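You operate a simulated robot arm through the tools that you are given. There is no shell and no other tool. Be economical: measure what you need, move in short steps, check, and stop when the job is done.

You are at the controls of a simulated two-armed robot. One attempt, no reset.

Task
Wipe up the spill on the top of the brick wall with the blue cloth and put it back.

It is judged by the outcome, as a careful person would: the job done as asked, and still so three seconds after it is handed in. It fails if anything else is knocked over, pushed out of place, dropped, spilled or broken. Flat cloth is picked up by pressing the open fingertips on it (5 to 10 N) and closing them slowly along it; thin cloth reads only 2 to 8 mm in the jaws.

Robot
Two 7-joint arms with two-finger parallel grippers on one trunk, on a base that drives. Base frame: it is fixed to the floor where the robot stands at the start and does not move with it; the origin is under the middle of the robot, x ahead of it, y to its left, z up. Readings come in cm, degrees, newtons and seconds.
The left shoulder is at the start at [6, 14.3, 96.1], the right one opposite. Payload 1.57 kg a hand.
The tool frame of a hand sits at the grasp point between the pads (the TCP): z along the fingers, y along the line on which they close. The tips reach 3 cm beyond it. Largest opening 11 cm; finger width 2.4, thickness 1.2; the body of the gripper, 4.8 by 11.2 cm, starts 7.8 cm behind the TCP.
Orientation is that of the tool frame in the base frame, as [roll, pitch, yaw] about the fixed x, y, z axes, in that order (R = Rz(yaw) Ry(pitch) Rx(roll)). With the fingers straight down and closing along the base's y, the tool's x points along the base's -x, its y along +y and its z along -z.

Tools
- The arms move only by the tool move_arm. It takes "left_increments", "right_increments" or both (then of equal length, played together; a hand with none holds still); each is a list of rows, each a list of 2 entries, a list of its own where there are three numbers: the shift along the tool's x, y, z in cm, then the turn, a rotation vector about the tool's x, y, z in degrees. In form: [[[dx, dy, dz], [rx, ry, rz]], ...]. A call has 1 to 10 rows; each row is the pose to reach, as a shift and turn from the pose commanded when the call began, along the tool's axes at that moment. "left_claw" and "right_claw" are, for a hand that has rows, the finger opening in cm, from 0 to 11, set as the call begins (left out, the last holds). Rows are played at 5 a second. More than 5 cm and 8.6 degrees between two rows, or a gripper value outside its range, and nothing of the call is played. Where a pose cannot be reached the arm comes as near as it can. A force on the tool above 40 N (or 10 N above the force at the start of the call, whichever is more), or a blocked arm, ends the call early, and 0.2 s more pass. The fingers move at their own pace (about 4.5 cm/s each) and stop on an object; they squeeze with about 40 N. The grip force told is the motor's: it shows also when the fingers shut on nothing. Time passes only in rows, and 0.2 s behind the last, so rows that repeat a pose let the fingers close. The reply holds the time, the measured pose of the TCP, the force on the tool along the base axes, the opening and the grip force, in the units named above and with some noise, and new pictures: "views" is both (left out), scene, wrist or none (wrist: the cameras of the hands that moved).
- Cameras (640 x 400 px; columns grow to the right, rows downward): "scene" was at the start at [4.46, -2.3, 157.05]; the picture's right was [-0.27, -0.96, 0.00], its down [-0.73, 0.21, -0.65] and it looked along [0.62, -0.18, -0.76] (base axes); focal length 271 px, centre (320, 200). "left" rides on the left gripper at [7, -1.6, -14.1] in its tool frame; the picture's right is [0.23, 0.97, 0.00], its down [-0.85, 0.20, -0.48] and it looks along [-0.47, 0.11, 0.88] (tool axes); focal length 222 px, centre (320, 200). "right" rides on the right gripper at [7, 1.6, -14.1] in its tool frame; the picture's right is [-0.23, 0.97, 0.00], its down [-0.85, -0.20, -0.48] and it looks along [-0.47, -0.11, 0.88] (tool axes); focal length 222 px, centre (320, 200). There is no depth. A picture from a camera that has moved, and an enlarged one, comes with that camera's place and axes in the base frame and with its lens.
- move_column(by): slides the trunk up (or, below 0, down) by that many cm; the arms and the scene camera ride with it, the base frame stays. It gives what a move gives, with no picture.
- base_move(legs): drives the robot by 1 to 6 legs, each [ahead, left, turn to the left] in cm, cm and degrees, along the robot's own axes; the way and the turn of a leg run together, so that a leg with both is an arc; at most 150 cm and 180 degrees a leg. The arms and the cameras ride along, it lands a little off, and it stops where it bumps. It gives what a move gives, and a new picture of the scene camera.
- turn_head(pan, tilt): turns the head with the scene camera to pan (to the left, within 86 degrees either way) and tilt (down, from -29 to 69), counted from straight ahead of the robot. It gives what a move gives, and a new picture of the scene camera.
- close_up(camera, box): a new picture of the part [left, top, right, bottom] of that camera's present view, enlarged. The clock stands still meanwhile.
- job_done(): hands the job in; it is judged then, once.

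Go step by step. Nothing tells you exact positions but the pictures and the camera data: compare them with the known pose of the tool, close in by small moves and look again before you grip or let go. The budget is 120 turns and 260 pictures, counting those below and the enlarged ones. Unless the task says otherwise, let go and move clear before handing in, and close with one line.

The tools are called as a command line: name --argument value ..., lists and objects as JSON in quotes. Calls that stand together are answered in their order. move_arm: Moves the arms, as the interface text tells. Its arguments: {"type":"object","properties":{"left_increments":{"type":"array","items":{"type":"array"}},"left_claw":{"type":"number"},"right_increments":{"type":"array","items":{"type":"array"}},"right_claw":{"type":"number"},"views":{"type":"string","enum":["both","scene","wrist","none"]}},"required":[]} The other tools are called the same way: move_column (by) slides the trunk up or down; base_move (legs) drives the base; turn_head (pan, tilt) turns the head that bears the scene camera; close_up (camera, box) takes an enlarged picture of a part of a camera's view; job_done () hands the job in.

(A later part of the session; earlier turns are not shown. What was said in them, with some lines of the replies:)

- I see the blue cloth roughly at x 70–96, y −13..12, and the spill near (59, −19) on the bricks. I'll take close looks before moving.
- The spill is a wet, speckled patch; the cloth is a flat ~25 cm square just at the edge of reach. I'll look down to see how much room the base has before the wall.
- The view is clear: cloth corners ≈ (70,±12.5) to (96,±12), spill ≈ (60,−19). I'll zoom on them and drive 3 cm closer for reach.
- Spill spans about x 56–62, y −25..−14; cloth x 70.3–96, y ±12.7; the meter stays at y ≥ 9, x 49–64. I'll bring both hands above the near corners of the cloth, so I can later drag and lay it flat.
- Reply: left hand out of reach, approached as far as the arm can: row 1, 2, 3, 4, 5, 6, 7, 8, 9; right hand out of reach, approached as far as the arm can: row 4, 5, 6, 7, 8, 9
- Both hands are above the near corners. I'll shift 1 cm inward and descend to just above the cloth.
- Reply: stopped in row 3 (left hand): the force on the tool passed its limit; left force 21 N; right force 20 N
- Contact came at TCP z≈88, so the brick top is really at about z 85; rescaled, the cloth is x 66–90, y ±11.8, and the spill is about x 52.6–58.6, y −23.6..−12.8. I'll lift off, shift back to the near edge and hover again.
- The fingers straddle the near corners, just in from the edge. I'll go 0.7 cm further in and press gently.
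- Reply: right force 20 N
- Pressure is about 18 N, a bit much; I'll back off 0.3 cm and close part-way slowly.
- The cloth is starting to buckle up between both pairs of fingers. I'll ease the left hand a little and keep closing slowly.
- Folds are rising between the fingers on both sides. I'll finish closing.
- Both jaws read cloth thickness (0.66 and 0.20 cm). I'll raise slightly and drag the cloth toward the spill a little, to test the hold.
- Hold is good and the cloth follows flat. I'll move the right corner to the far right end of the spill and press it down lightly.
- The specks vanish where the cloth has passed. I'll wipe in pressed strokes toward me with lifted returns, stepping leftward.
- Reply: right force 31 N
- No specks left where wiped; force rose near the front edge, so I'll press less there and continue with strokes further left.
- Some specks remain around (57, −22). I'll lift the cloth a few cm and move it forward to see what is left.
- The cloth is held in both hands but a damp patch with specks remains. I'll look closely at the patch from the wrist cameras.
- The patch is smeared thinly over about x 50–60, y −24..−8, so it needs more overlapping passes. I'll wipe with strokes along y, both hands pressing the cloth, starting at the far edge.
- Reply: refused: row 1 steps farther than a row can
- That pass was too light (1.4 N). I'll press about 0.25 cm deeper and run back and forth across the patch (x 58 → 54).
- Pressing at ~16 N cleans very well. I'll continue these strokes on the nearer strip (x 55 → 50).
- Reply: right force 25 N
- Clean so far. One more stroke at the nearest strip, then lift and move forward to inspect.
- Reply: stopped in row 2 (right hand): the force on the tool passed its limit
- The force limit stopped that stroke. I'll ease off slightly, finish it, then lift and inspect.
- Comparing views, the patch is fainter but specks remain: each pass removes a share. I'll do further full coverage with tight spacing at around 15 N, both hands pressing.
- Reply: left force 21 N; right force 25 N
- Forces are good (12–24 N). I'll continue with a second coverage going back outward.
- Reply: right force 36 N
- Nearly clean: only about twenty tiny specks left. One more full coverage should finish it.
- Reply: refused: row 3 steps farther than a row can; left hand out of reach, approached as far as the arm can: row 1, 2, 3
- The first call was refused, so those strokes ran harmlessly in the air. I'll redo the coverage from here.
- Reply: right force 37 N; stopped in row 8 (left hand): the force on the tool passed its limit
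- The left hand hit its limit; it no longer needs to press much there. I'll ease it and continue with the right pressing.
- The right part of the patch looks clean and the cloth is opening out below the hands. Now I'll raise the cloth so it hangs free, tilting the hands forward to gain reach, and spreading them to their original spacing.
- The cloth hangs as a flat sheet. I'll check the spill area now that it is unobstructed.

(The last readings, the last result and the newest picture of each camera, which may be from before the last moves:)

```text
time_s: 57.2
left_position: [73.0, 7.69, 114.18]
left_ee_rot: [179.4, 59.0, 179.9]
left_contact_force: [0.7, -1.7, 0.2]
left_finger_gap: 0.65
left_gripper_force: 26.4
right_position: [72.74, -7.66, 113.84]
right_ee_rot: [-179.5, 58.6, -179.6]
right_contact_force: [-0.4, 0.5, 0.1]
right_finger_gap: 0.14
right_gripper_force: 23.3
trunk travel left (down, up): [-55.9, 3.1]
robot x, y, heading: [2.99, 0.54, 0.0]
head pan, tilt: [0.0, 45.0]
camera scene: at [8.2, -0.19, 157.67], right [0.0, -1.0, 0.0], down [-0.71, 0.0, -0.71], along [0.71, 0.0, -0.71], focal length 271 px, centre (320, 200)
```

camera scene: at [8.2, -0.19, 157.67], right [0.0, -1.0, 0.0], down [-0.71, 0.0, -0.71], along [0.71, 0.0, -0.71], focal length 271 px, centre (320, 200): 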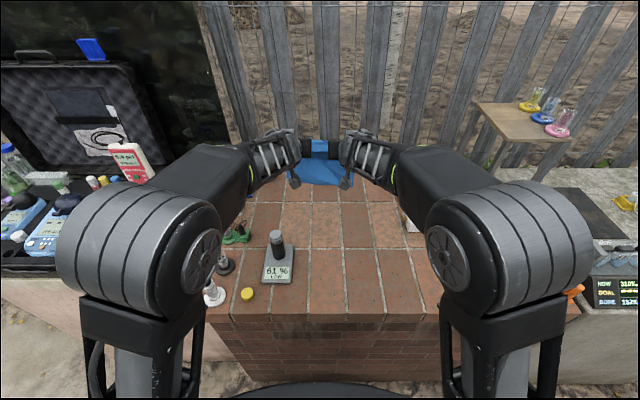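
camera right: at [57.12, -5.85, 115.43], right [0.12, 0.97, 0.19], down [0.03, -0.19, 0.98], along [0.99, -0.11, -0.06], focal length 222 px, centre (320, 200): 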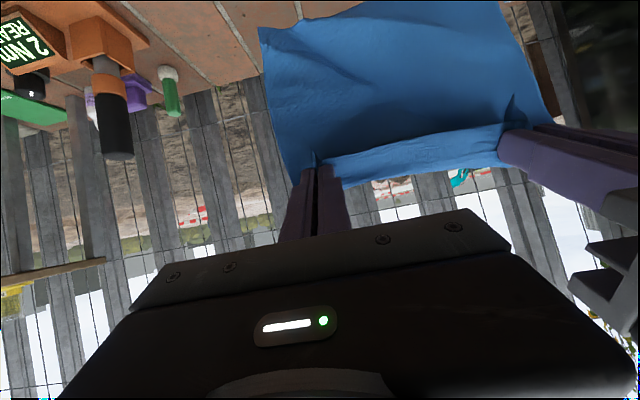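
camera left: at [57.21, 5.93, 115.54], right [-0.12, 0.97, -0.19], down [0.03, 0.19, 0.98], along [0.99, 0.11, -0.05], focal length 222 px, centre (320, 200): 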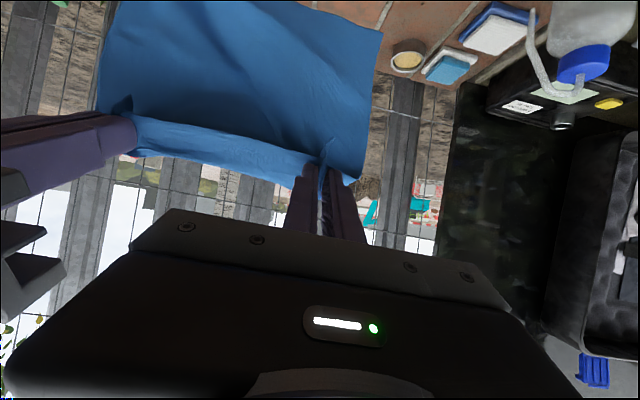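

The bricks are clean. Now I'll carry the hanging cloth out over its original far edge (x≈90).

move_arm --right_increments '[[[-2.1, 0, 3.4], [0, -3, 0]], [[-4.1, 0, 6.9], [0, -6, 0]], [[-6.2, 0, 10.3], [0, -9, 0]], [[-8.2, 0, 13.7], [0, -12, 0]], [[-8.8, 0, 14.6], [0, -14, 0]]]' --left_increments '[[[-2.1, 0, 3.4], [0, -3, 0]], [[-4.1, 0, 6.9], [0, -6, 0]], [[-6.2, 0, 10.3], [0, -9, 0]], [[-8.2, 0, 13.7], [0, -12, 0]], [[-8.8, 0, 14.6], [0, -14, 0]]]'

```text
time_s: 58.4
left_position: [90.08, 7.85, 114.32]
left_ee_rot: [179.1, 72.9, 179.5]
left_contact_force: [0.0, -0.9, 0.3]
left_finger_gap: 0.67
left_gripper_force: 26.0
right_position: [90.04, -7.75, 113.69]
right_ee_rot: [-178.9, 72.6, -179.3]
right_contact_force: [0.3, 0.6, -0.4]
right_finger_gap: 0.16
right_gripper_force: 23.7
trunk travel left (down, up): [-55.9, 3.1]
robot x, y, heading: [3.14, -0.03, -0.1]
head pan, tilt: [0.0, 45.0]
camera scene: at [8.19, -0.19, 157.69], right [0.0, -1.0, 0.0], down [-0.71, 0.0, -0.71], along [0.71, 0.0, -0.71], focal length 271 px, centre (320, 200)
camera right: at [74.37, -5.87, 111.44], right [0.07, 0.97, 0.21], down [-0.2, -0.19, 0.96], along [0.98, -0.11, 0.18], focal length 222 px, centre (320, 200)
camera left: at [74.41, 6.07, 111.76], right [-0.07, 0.97, -0.21], down [-0.21, 0.19, 0.96], along [0.98, 0.11, 0.19], focal length 222 px, centre (320, 200)
```

scene: 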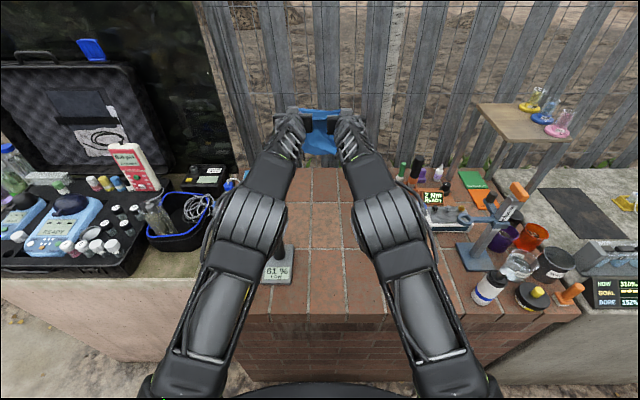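
right: 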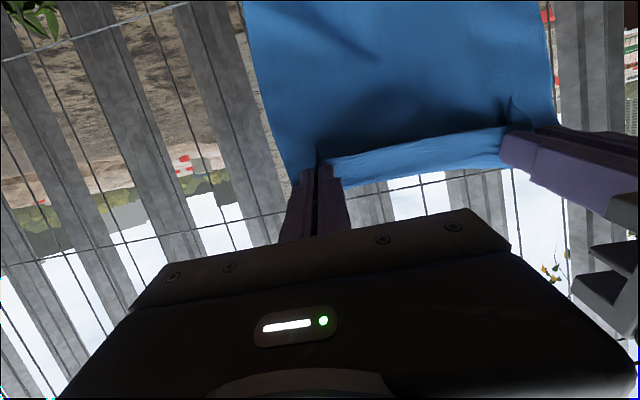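
left: 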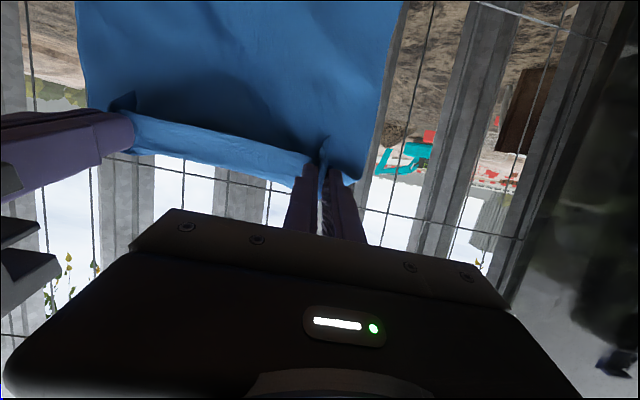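

Both hands reached x≈90, cloth hanging freely. Now I'll lower until the far edge touches and lay it down along a 45° path back toward me while un-tilting.

move_arm --right_increments '[[[3.27, 0, 0.6], [0, 3, 0]], [[6.67, 0, 1.12], [0, 7, 0]], [[9.57, 0, -0.49], [0, 12, 0]], [[12.58, 0, -2.07], [0, 17, 0]], [[15.45, 0, -3.58], [0, 23, 0]], [[18.46, 0, -5.16], [0, 29, 0]]]' --left_increments '[[[3.27, 0, 0.6], [0, 3, 0]], [[6.67, 0, 1.12], [0, 7, 0]], [[9.57, 0, -0.49], [0, 12, 0]], [[12.58, 0, -2.07], [0, 17, 0]], [[15.45, 0, -3.58], [0, 23, 0]], [[18.46, 0, -5.16], [0, 29, 0]]]'

```text
time_s: 59.8
left_position: [79.68, 7.79, 98.12]
left_ee_rot: [179.7, 43.9, -179.9]
left_contact_force: [-0.7, -1.0, -0.3]
left_finger_gap: 0.67
left_gripper_force: 26.0
right_position: [79.52, -7.66, 97.59]
right_ee_rot: [-179.7, 43.6, -179.7]
right_contact_force: [0.2, 2.1, 0.1]
right_finger_gap: 0.16
right_gripper_force: 23.7
trunk travel left (down, up): [-55.9, 3.1]
robot x, y, heading: [3.11, 0.36, -0.1]
head pan, tilt: [0.0, 45.0]
camera scene: at [8.23, -0.19, 157.68], right [0.0, -1.0, 0.0], down [-0.71, 0.0, -0.71], along [0.71, 0.0, -0.71], focal length 271 px, centre (320, 200)
camera right: at [64.67, -5.9, 103.16], right [0.17, 0.97, 0.15], down [0.29, -0.2, 0.94], along [0.94, -0.11, -0.31], focal length 222 px, centre (320, 200)
camera left: at [64.71, 6.05, 103.42], right [-0.17, 0.97, -0.15], down [0.28, 0.2, 0.94], along [0.94, 0.12, -0.31], focal length 222 px, centre (320, 200)
```

scene: 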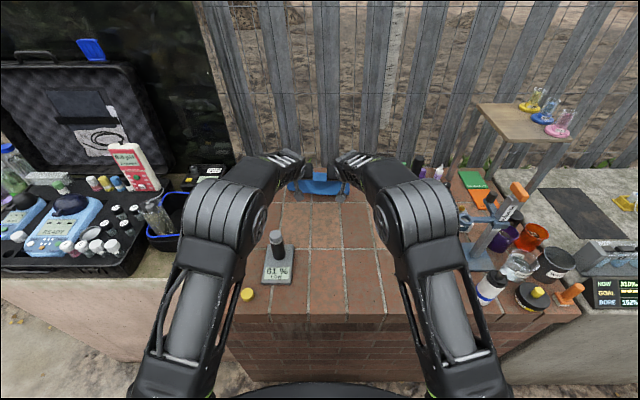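
right: 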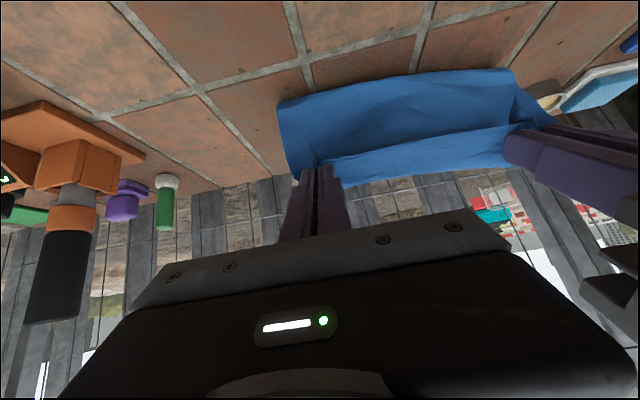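
left: 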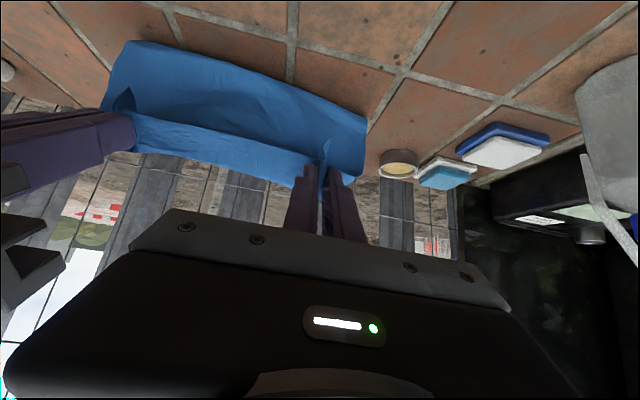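

close_up --camera "scene" --box '[270, 150, 366, 210]'

close_up --camera "left" --box '[80, 0, 400, 200]'

```text
6.67 times, centred on (318, 180) of scene
camera zoom: at [8.23, -0.19, 157.68], right [0.0, -1.0, 0.0], down [-0.71, 0.0, -0.71], along [0.71, 0.0, -0.71], focal length 1810 px, centre (333, 333)
```

zoom: 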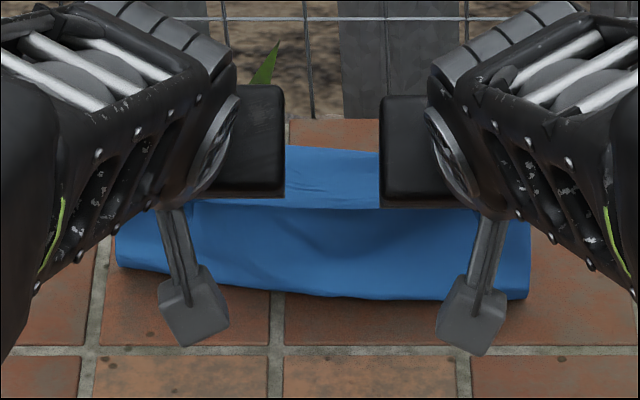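

```text
2.00 times, centred on (240, 100) of left
camera zoom: at [64.71, 6.05, 103.42], right [-0.17, 0.97, -0.15], down [0.28, 0.2, 0.94], along [0.94, 0.12, -0.31], focal length 444 px, centre (480, 400)
```

zoom: 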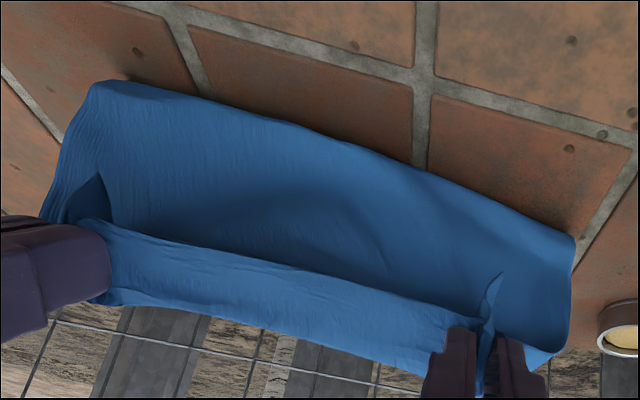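

The cloth bends forward onto the bricks beneath the hands, as intended. I'll continue laying it back to the original near-edge position.

move_arm --right_increments '[[[3.25, 0, 0.06], [0, 6, 0]], [[6.43, 0, 0.05], [0, 13, 0]], [[8.95, 0, 0.1], [0, 20, 0]], [[11.25, 0, 0], [0, 28, 0]], [[12.95, 0, -0.5], [0, 36, 0]], [[13.94, 0, -0.8], [0, 43.7, 0]], [[14.44, 0, -1.1], [0, 43.7, 0]]]' --left_increments '[[[3.25, 0, 0.06], [0, 6, 0]], [[6.43, 0, 0.05], [0, 13, 0]], [[9.05, 0, 0.17], [0, 20, 0]], [[11.41, 0, 0.11], [0, 28, 0]], [[13.15, 0, -0.31], [0, 36, 0]], [[14.14, 0, -0.58], [0, 43.9, 0]], [[14.64, 0, -0.92], [0, 43.9, 0]]]'

```text
time_s: 61.4
left_position: [68.31, 7.74, 88.68]
left_ee_rot: [179.6, 0.0, -179.7]
left_contact_force: [0.0, -1.1, 0.5]
left_finger_gap: 0.66
left_gripper_force: 26.3
right_position: [68.13, -7.71, 88.61]
right_ee_rot: [-179.7, -0.1, 180.0]
right_contact_force: [0.7, 1.4, 0.4]
right_finger_gap: 0.14
right_gripper_force: 23.1
trunk travel left (down, up): [-55.9, 3.1]
robot x, y, heading: [3.35, -0.01, -0.1]
head pan, tilt: [0.0, 45.0]
camera scene: at [8.09, -0.19, 157.69], right [0.0, -1.0, 0.0], down [-0.71, 0.0, -0.71], along [0.71, 0.0, -0.71], focal length 271 px, centre (320, 200)
camera right: at [61.2, -5.84, 102.82], right [0.23, 0.97, -0.01], down [0.86, -0.2, 0.48], along [0.46, -0.11, -0.88], focal length 222 px, centre (320, 200)
camera left: at [61.32, 6.01, 102.78], right [-0.23, 0.97, 0.0], down [0.85, 0.2, 0.48], along [0.47, 0.12, -0.88], focal length 222 px, centre (320, 200)
```

scene: 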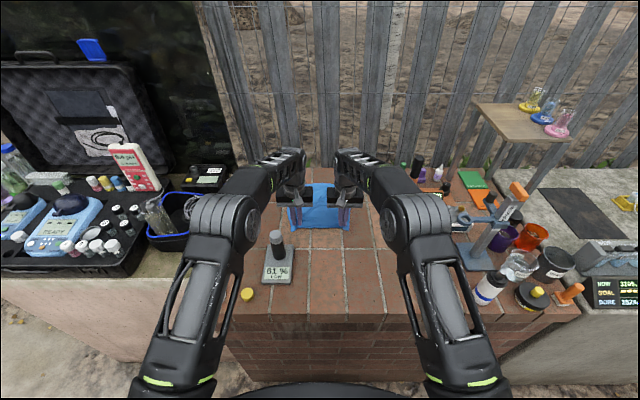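
right: 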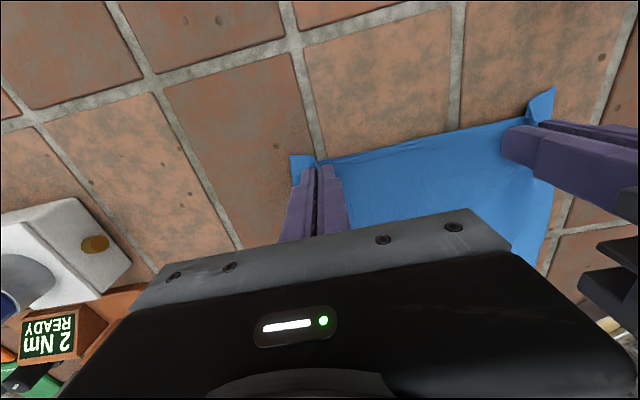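
left: 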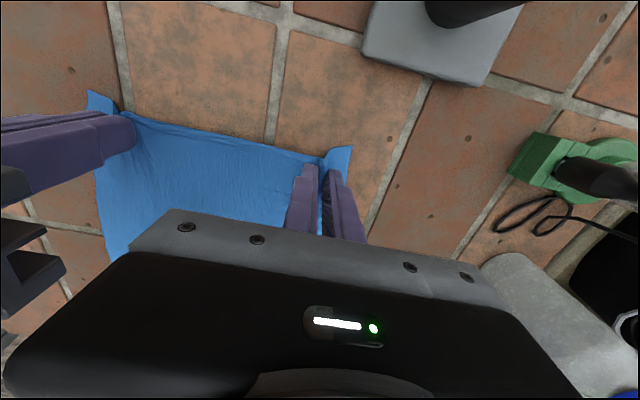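

It lies flat and nearly identical to its original place. I'll lower lightly and open the fingers slowly to spread the folds.

move_arm --right_increments '[[[-0.2, 0, 0.2], [0, 0, 0]], [[-0.3, 0, 0.5], [0, 0, 0]]]' --left_increments '[[[-0.2, 0, 0.2], [0, 0, 0]], [[-0.3, 0, 0.5], [0, 0, 0]]]' --views "none"

move_arm --right_increments '[[[0, 0, 0], [0, 0, 0]], [[0, 0, 0], [0, 0, 0]]]' --left_increments '[[[0, 0, 0], [0, 0, 0]], [[0, 0, 0], [0, 0, 0]]]' --left_claw 1.5 --right_claw 1.2 --views "none"

move_arm --right_increments '[[[0, 0, 0], [0, 0, 0]], [[0, 0, 0], [0, 0, 0]], [[0, 0, 0], [0, 0, 0]]]' --left_increments '[[[0, 0, 0], [0, 0, 0]], [[0, 0, 0], [0, 0, 0]], [[0, 0, 0], [0, 0, 0]]]' --left_claw 4 --right_claw 4 --views "wrist"

```text
time_s: 62.0
left_position: [68.69, 7.8, 88.22]
left_ee_rot: [179.7, 0.1, -179.5]
left_contact_force: [-0.3, -1.8, 0.4]
left_finger_gap: 0.68
left_gripper_force: 26.0
right_position: [68.6, -7.66, 88.22]
right_ee_rot: [-179.7, 0.0, 179.8]
right_contact_force: [-1.3, 1.2, 10.3]
right_finger_gap: 0.12
right_gripper_force: 23.0
trunk travel left (down, up): [-55.9, 3.1]
robot x, y, heading: [3.38, 0.28, -0.1]
head pan, tilt: [0.0, 45.0]
```

```text
time_s: 62.6
left_position: [68.72, 7.75, 88.16]
left_ee_rot: [179.7, 0.1, -179.6]
left_contact_force: [0.3, -0.5, 0.5]
left_finger_gap: 1.5
left_gripper_force: 0.0
right_position: [68.5, -7.83, 88.15]
right_ee_rot: [-179.8, 0.1, 179.8]
right_contact_force: [0.4, -3.3, 14.3]
right_finger_gap: 0.74
right_gripper_force: 0.0
trunk travel left (down, up): [-55.9, 3.1]
robot x, y, heading: [3.22, 0.07, -0.2]
head pan, tilt: [0.0, 45.0]
```

```text
time_s: 63.4
left_position: [68.69, 7.73, 88.14]
left_ee_rot: [179.8, 0.1, -179.7]
left_contact_force: [0.3, 0.2, 0.7]
left_finger_gap: 4.01
left_gripper_force: 0.1
right_position: [68.4, -7.78, 88.15]
right_ee_rot: [-179.7, -0.1, 179.8]
right_contact_force: [1.1, -5.7, 17.4]
right_finger_gap: 3.08
right_gripper_force: 0.1
trunk travel left (down, up): [-55.9, 3.1]
robot x, y, heading: [2.98, 0.08, 0.1]
head pan, tilt: [0.0, 45.0]
camera right: at [61.5, -5.97, 102.4], right [0.23, 0.97, -0.01], down [0.85, -0.2, 0.48], along [0.47, -0.12, -0.88], focal length 222 px, centre (320, 200)
camera left: at [61.6, 5.94, 102.31], right [-0.23, 0.97, 0.0], down [0.85, 0.2, 0.48], along [0.47, 0.12, -0.88], focal length 222 px, centre (320, 200)
```

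right: 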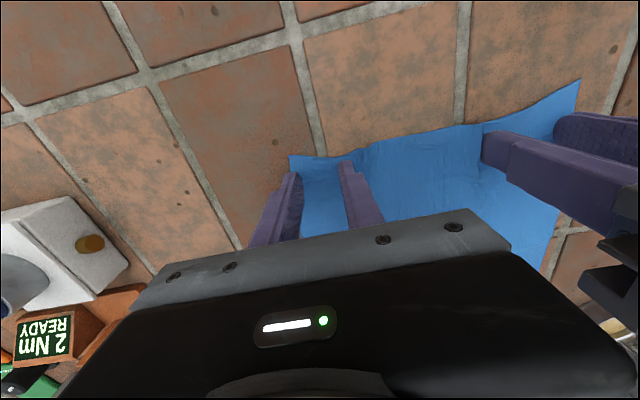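
left: 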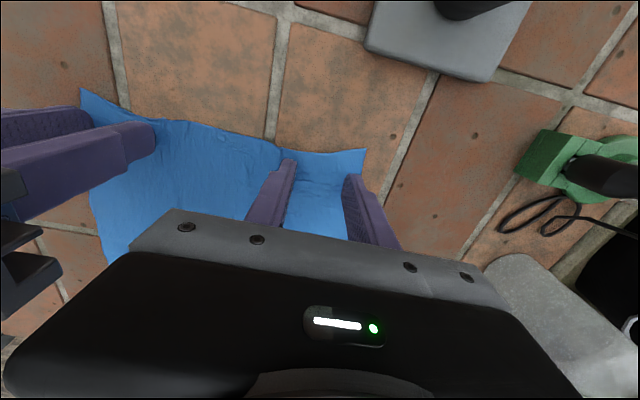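

Released, and the corners have spread. I'll lift straight up and look.

move_arm --right_increments '[[[0, 0, -1], [0, 0, 0]], [[0, 0, -3], [0, 0, 0]], [[0, 0, -7], [0, 0, 0]], [[0.5, 0, -11.5], [0, 0, 0]], [[3, 0, -16], [0, 0, 0]], [[6, -3, -18], [0, 0, 0]], [[9, -7, -20], [0, 0, 0]], [[12, -11, -21], [0, 0, 0]], [[15, -15, -21], [0, 0, 0]], [[17, -19, -21], [0, 0, 0]]]' --left_increments '[[[0, 0, -1], [0, 0, 0]], [[0, 0, -3], [0, 0, 0]], [[0, 0, -7], [0, 0, 0]], [[0.5, 0, -11.5], [0, 0, 0]], [[2, 0, -16], [0, 0, 0]], [[4, 1, -20.5], [0, 0, 0]], [[7, 3, -24], [0, 0, 0]], [[10, 5, -26], [0, 0, 0]], [[13, 7, -26], [0, 0, 0]], [[16, 9, -26], [0, 0, 0]]]' --views "none"

turn_head --pan 0 --tilt 68.8

close_up --camera "scene" --box '[200, 20, 520, 220]'

```text
refused: row 5 steps farther than a row can; nothing moved
```

```text
time_s: 64.2
left_position: [68.69, 7.81, 88.2]
left_ee_rot: [179.8, 0.2, -179.5]
left_contact_force: [-0.3, 0.3, 0.6]
left_finger_gap: 4.01
left_gripper_force: 0.0
right_position: [68.52, -7.88, 88.09]
right_ee_rot: [-179.6, 0.1, 179.9]
right_contact_force: [1.7, -6.4, 20.8]
right_finger_gap: 3.09
right_gripper_force: 0.0
trunk travel left (down, up): [-55.9, 3.1]
robot x, y, heading: [3.04, 0.05, 0.3]
head pan, tilt: [0.0, 68.8]
camera scene: at [5.48, -0.25, 154.81], right [0.0, -1.0, 0.0], down [-0.93, 0.0, -0.36], along [0.36, 0.0, -0.93], focal length 271 px, centre (320, 200)
```

scene: 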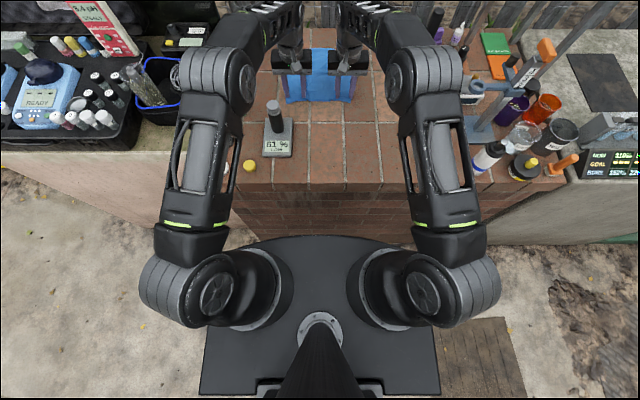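

```text
2.00 times, centred on (360, 120) of scene
camera zoom: at [5.48, -0.25, 154.81], right [0.0, -1.0, 0.0], down [-0.93, 0.0, -0.36], along [0.36, 0.0, -0.93], focal length 543 px, centre (240, 360)
```

zoom: 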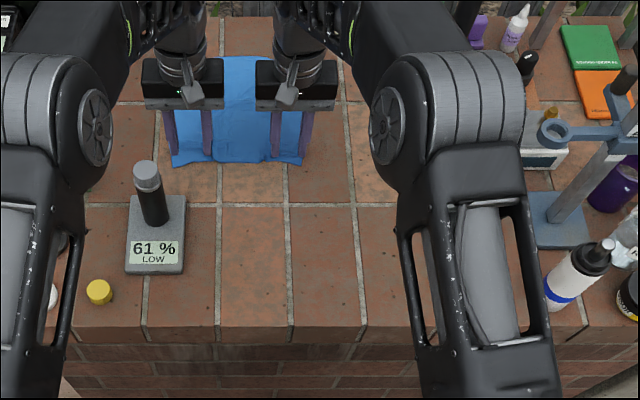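

The cloth is in place; its near corners sit ~1–1.5 cm inward. I'll ease the pressure and open a bit more to spread those, then lift.

move_arm --right_increments '[[[0, 0, -0.15], [0, 0, 0]], [[0, 0, -0.15], [0, 0, 0]], [[0, 0, -0.15], [0, 0, 0]]]' --left_increments '[[[0, 0, 0.15], [0, 0, 0]], [[0, 0, 0.15], [0, 0, 0]], [[0, 0, 0.15], [0, 0, 0]]]' --left_claw 5 --right_claw 5 --views "none"

move_arm --right_increments '[[[0, 0, -1], [0, 0, 0]], [[0, 0, -3], [0, 0, 0]], [[0, 0, -7], [0, 0, 0]], [[0.5, 0, -11.5], [0, 0, 0]], [[2, 0, -15.5], [0, 0, 0]], [[5, -3, -18], [0, 0, 0]], [[8, -6, -20], [0, 0, 0]], [[11, -9, -21], [0, 0, 0]], [[14, -13, -21], [0, 0, 0]], [[17, -17, -21], [0, 0, 0]]]' --left_increments '[[[0, 0, -1], [0, 0, 0]], [[0, 0, -3], [0, 0, 0]], [[0, 0, -7], [0, 0, 0]], [[0.5, 0, -11.5], [0, 0, 0]], [[2, 0, -15.5], [0, 0, 0]], [[4, 1, -19.5], [0, 0, 0]], [[7, 3, -22], [0, 0, 0]], [[10, 5, -24], [0, 0, 0]], [[13, 7, -25], [0, 0, 0]], [[16, 9, -25], [0, 0, 0]]]' --views "none"

close_up --camera "scene" --box '[200, 20, 520, 220]'

```text
time_s: 65.0
left_position: [68.75, 7.84, 88.25]
left_ee_rot: [179.7, 0.3, -179.6]
left_contact_force: [-1.1, -0.6, 12.2]
left_finger_gap: 4.87
left_gripper_force: 0.1
right_position: [68.4, -7.71, 88.2]
right_ee_rot: [-179.7, -0.1, 179.9]
right_contact_force: [0.0, -3.1, 6.5]
right_finger_gap: 4.79
right_gripper_force: 0.0
trunk travel left (down, up): [-55.9, 3.1]
robot x, y, heading: [3.03, 0.19, 0.0]
head pan, tilt: [0.0, 68.8]
```

```text
time_s: 67.2
left_position: [52.54, 16.48, 113.14]
left_ee_rot: [179.7, 0.1, -179.6]
left_contact_force: [0.2, 0.0, 0.3]
left_finger_gap: 5.01
left_gripper_force: 0.1
left hand out of reach, approached as far as the arm can: row 5, 6, 7, 8
right_position: [51.24, -24.81, 109.31]
right_ee_rot: [-179.7, 0.0, 179.9]
right_contact_force: [0.1, -1.4, 0.2]
right_finger_gap: 5.0
right_gripper_force: 0.0
right hand out of reach, approached as far as the arm can: row 5
trunk travel left (down, up): [-55.9, 3.1]
robot x, y, heading: [3.12, -0.1, 0.0]
head pan, tilt: [0.0, 68.8]
```

```text
2.00 times, centred on (360, 120) of scene
camera zoom: at [5.48, -0.27, 154.8], right [0.0, -1.0, 0.0], down [-0.93, 0.0, -0.36], along [0.36, 0.0, -0.93], focal length 543 px, centre (240, 360)
```

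zoom: 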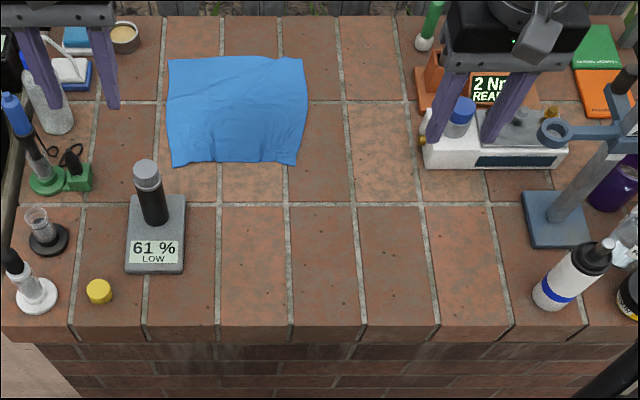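

The cloth lies flat in its original place, the bricks are clean, and everything else is where it was. Both hands are clear, so I'm handing in.

job_done

```text
The job is handed in.
```

The spill is wiped up, with no specks or damp left in the last close-up. The blue cloth is back flat where it was, its near-right corner about 2.5 cm further in than before, and nothing else was moved.
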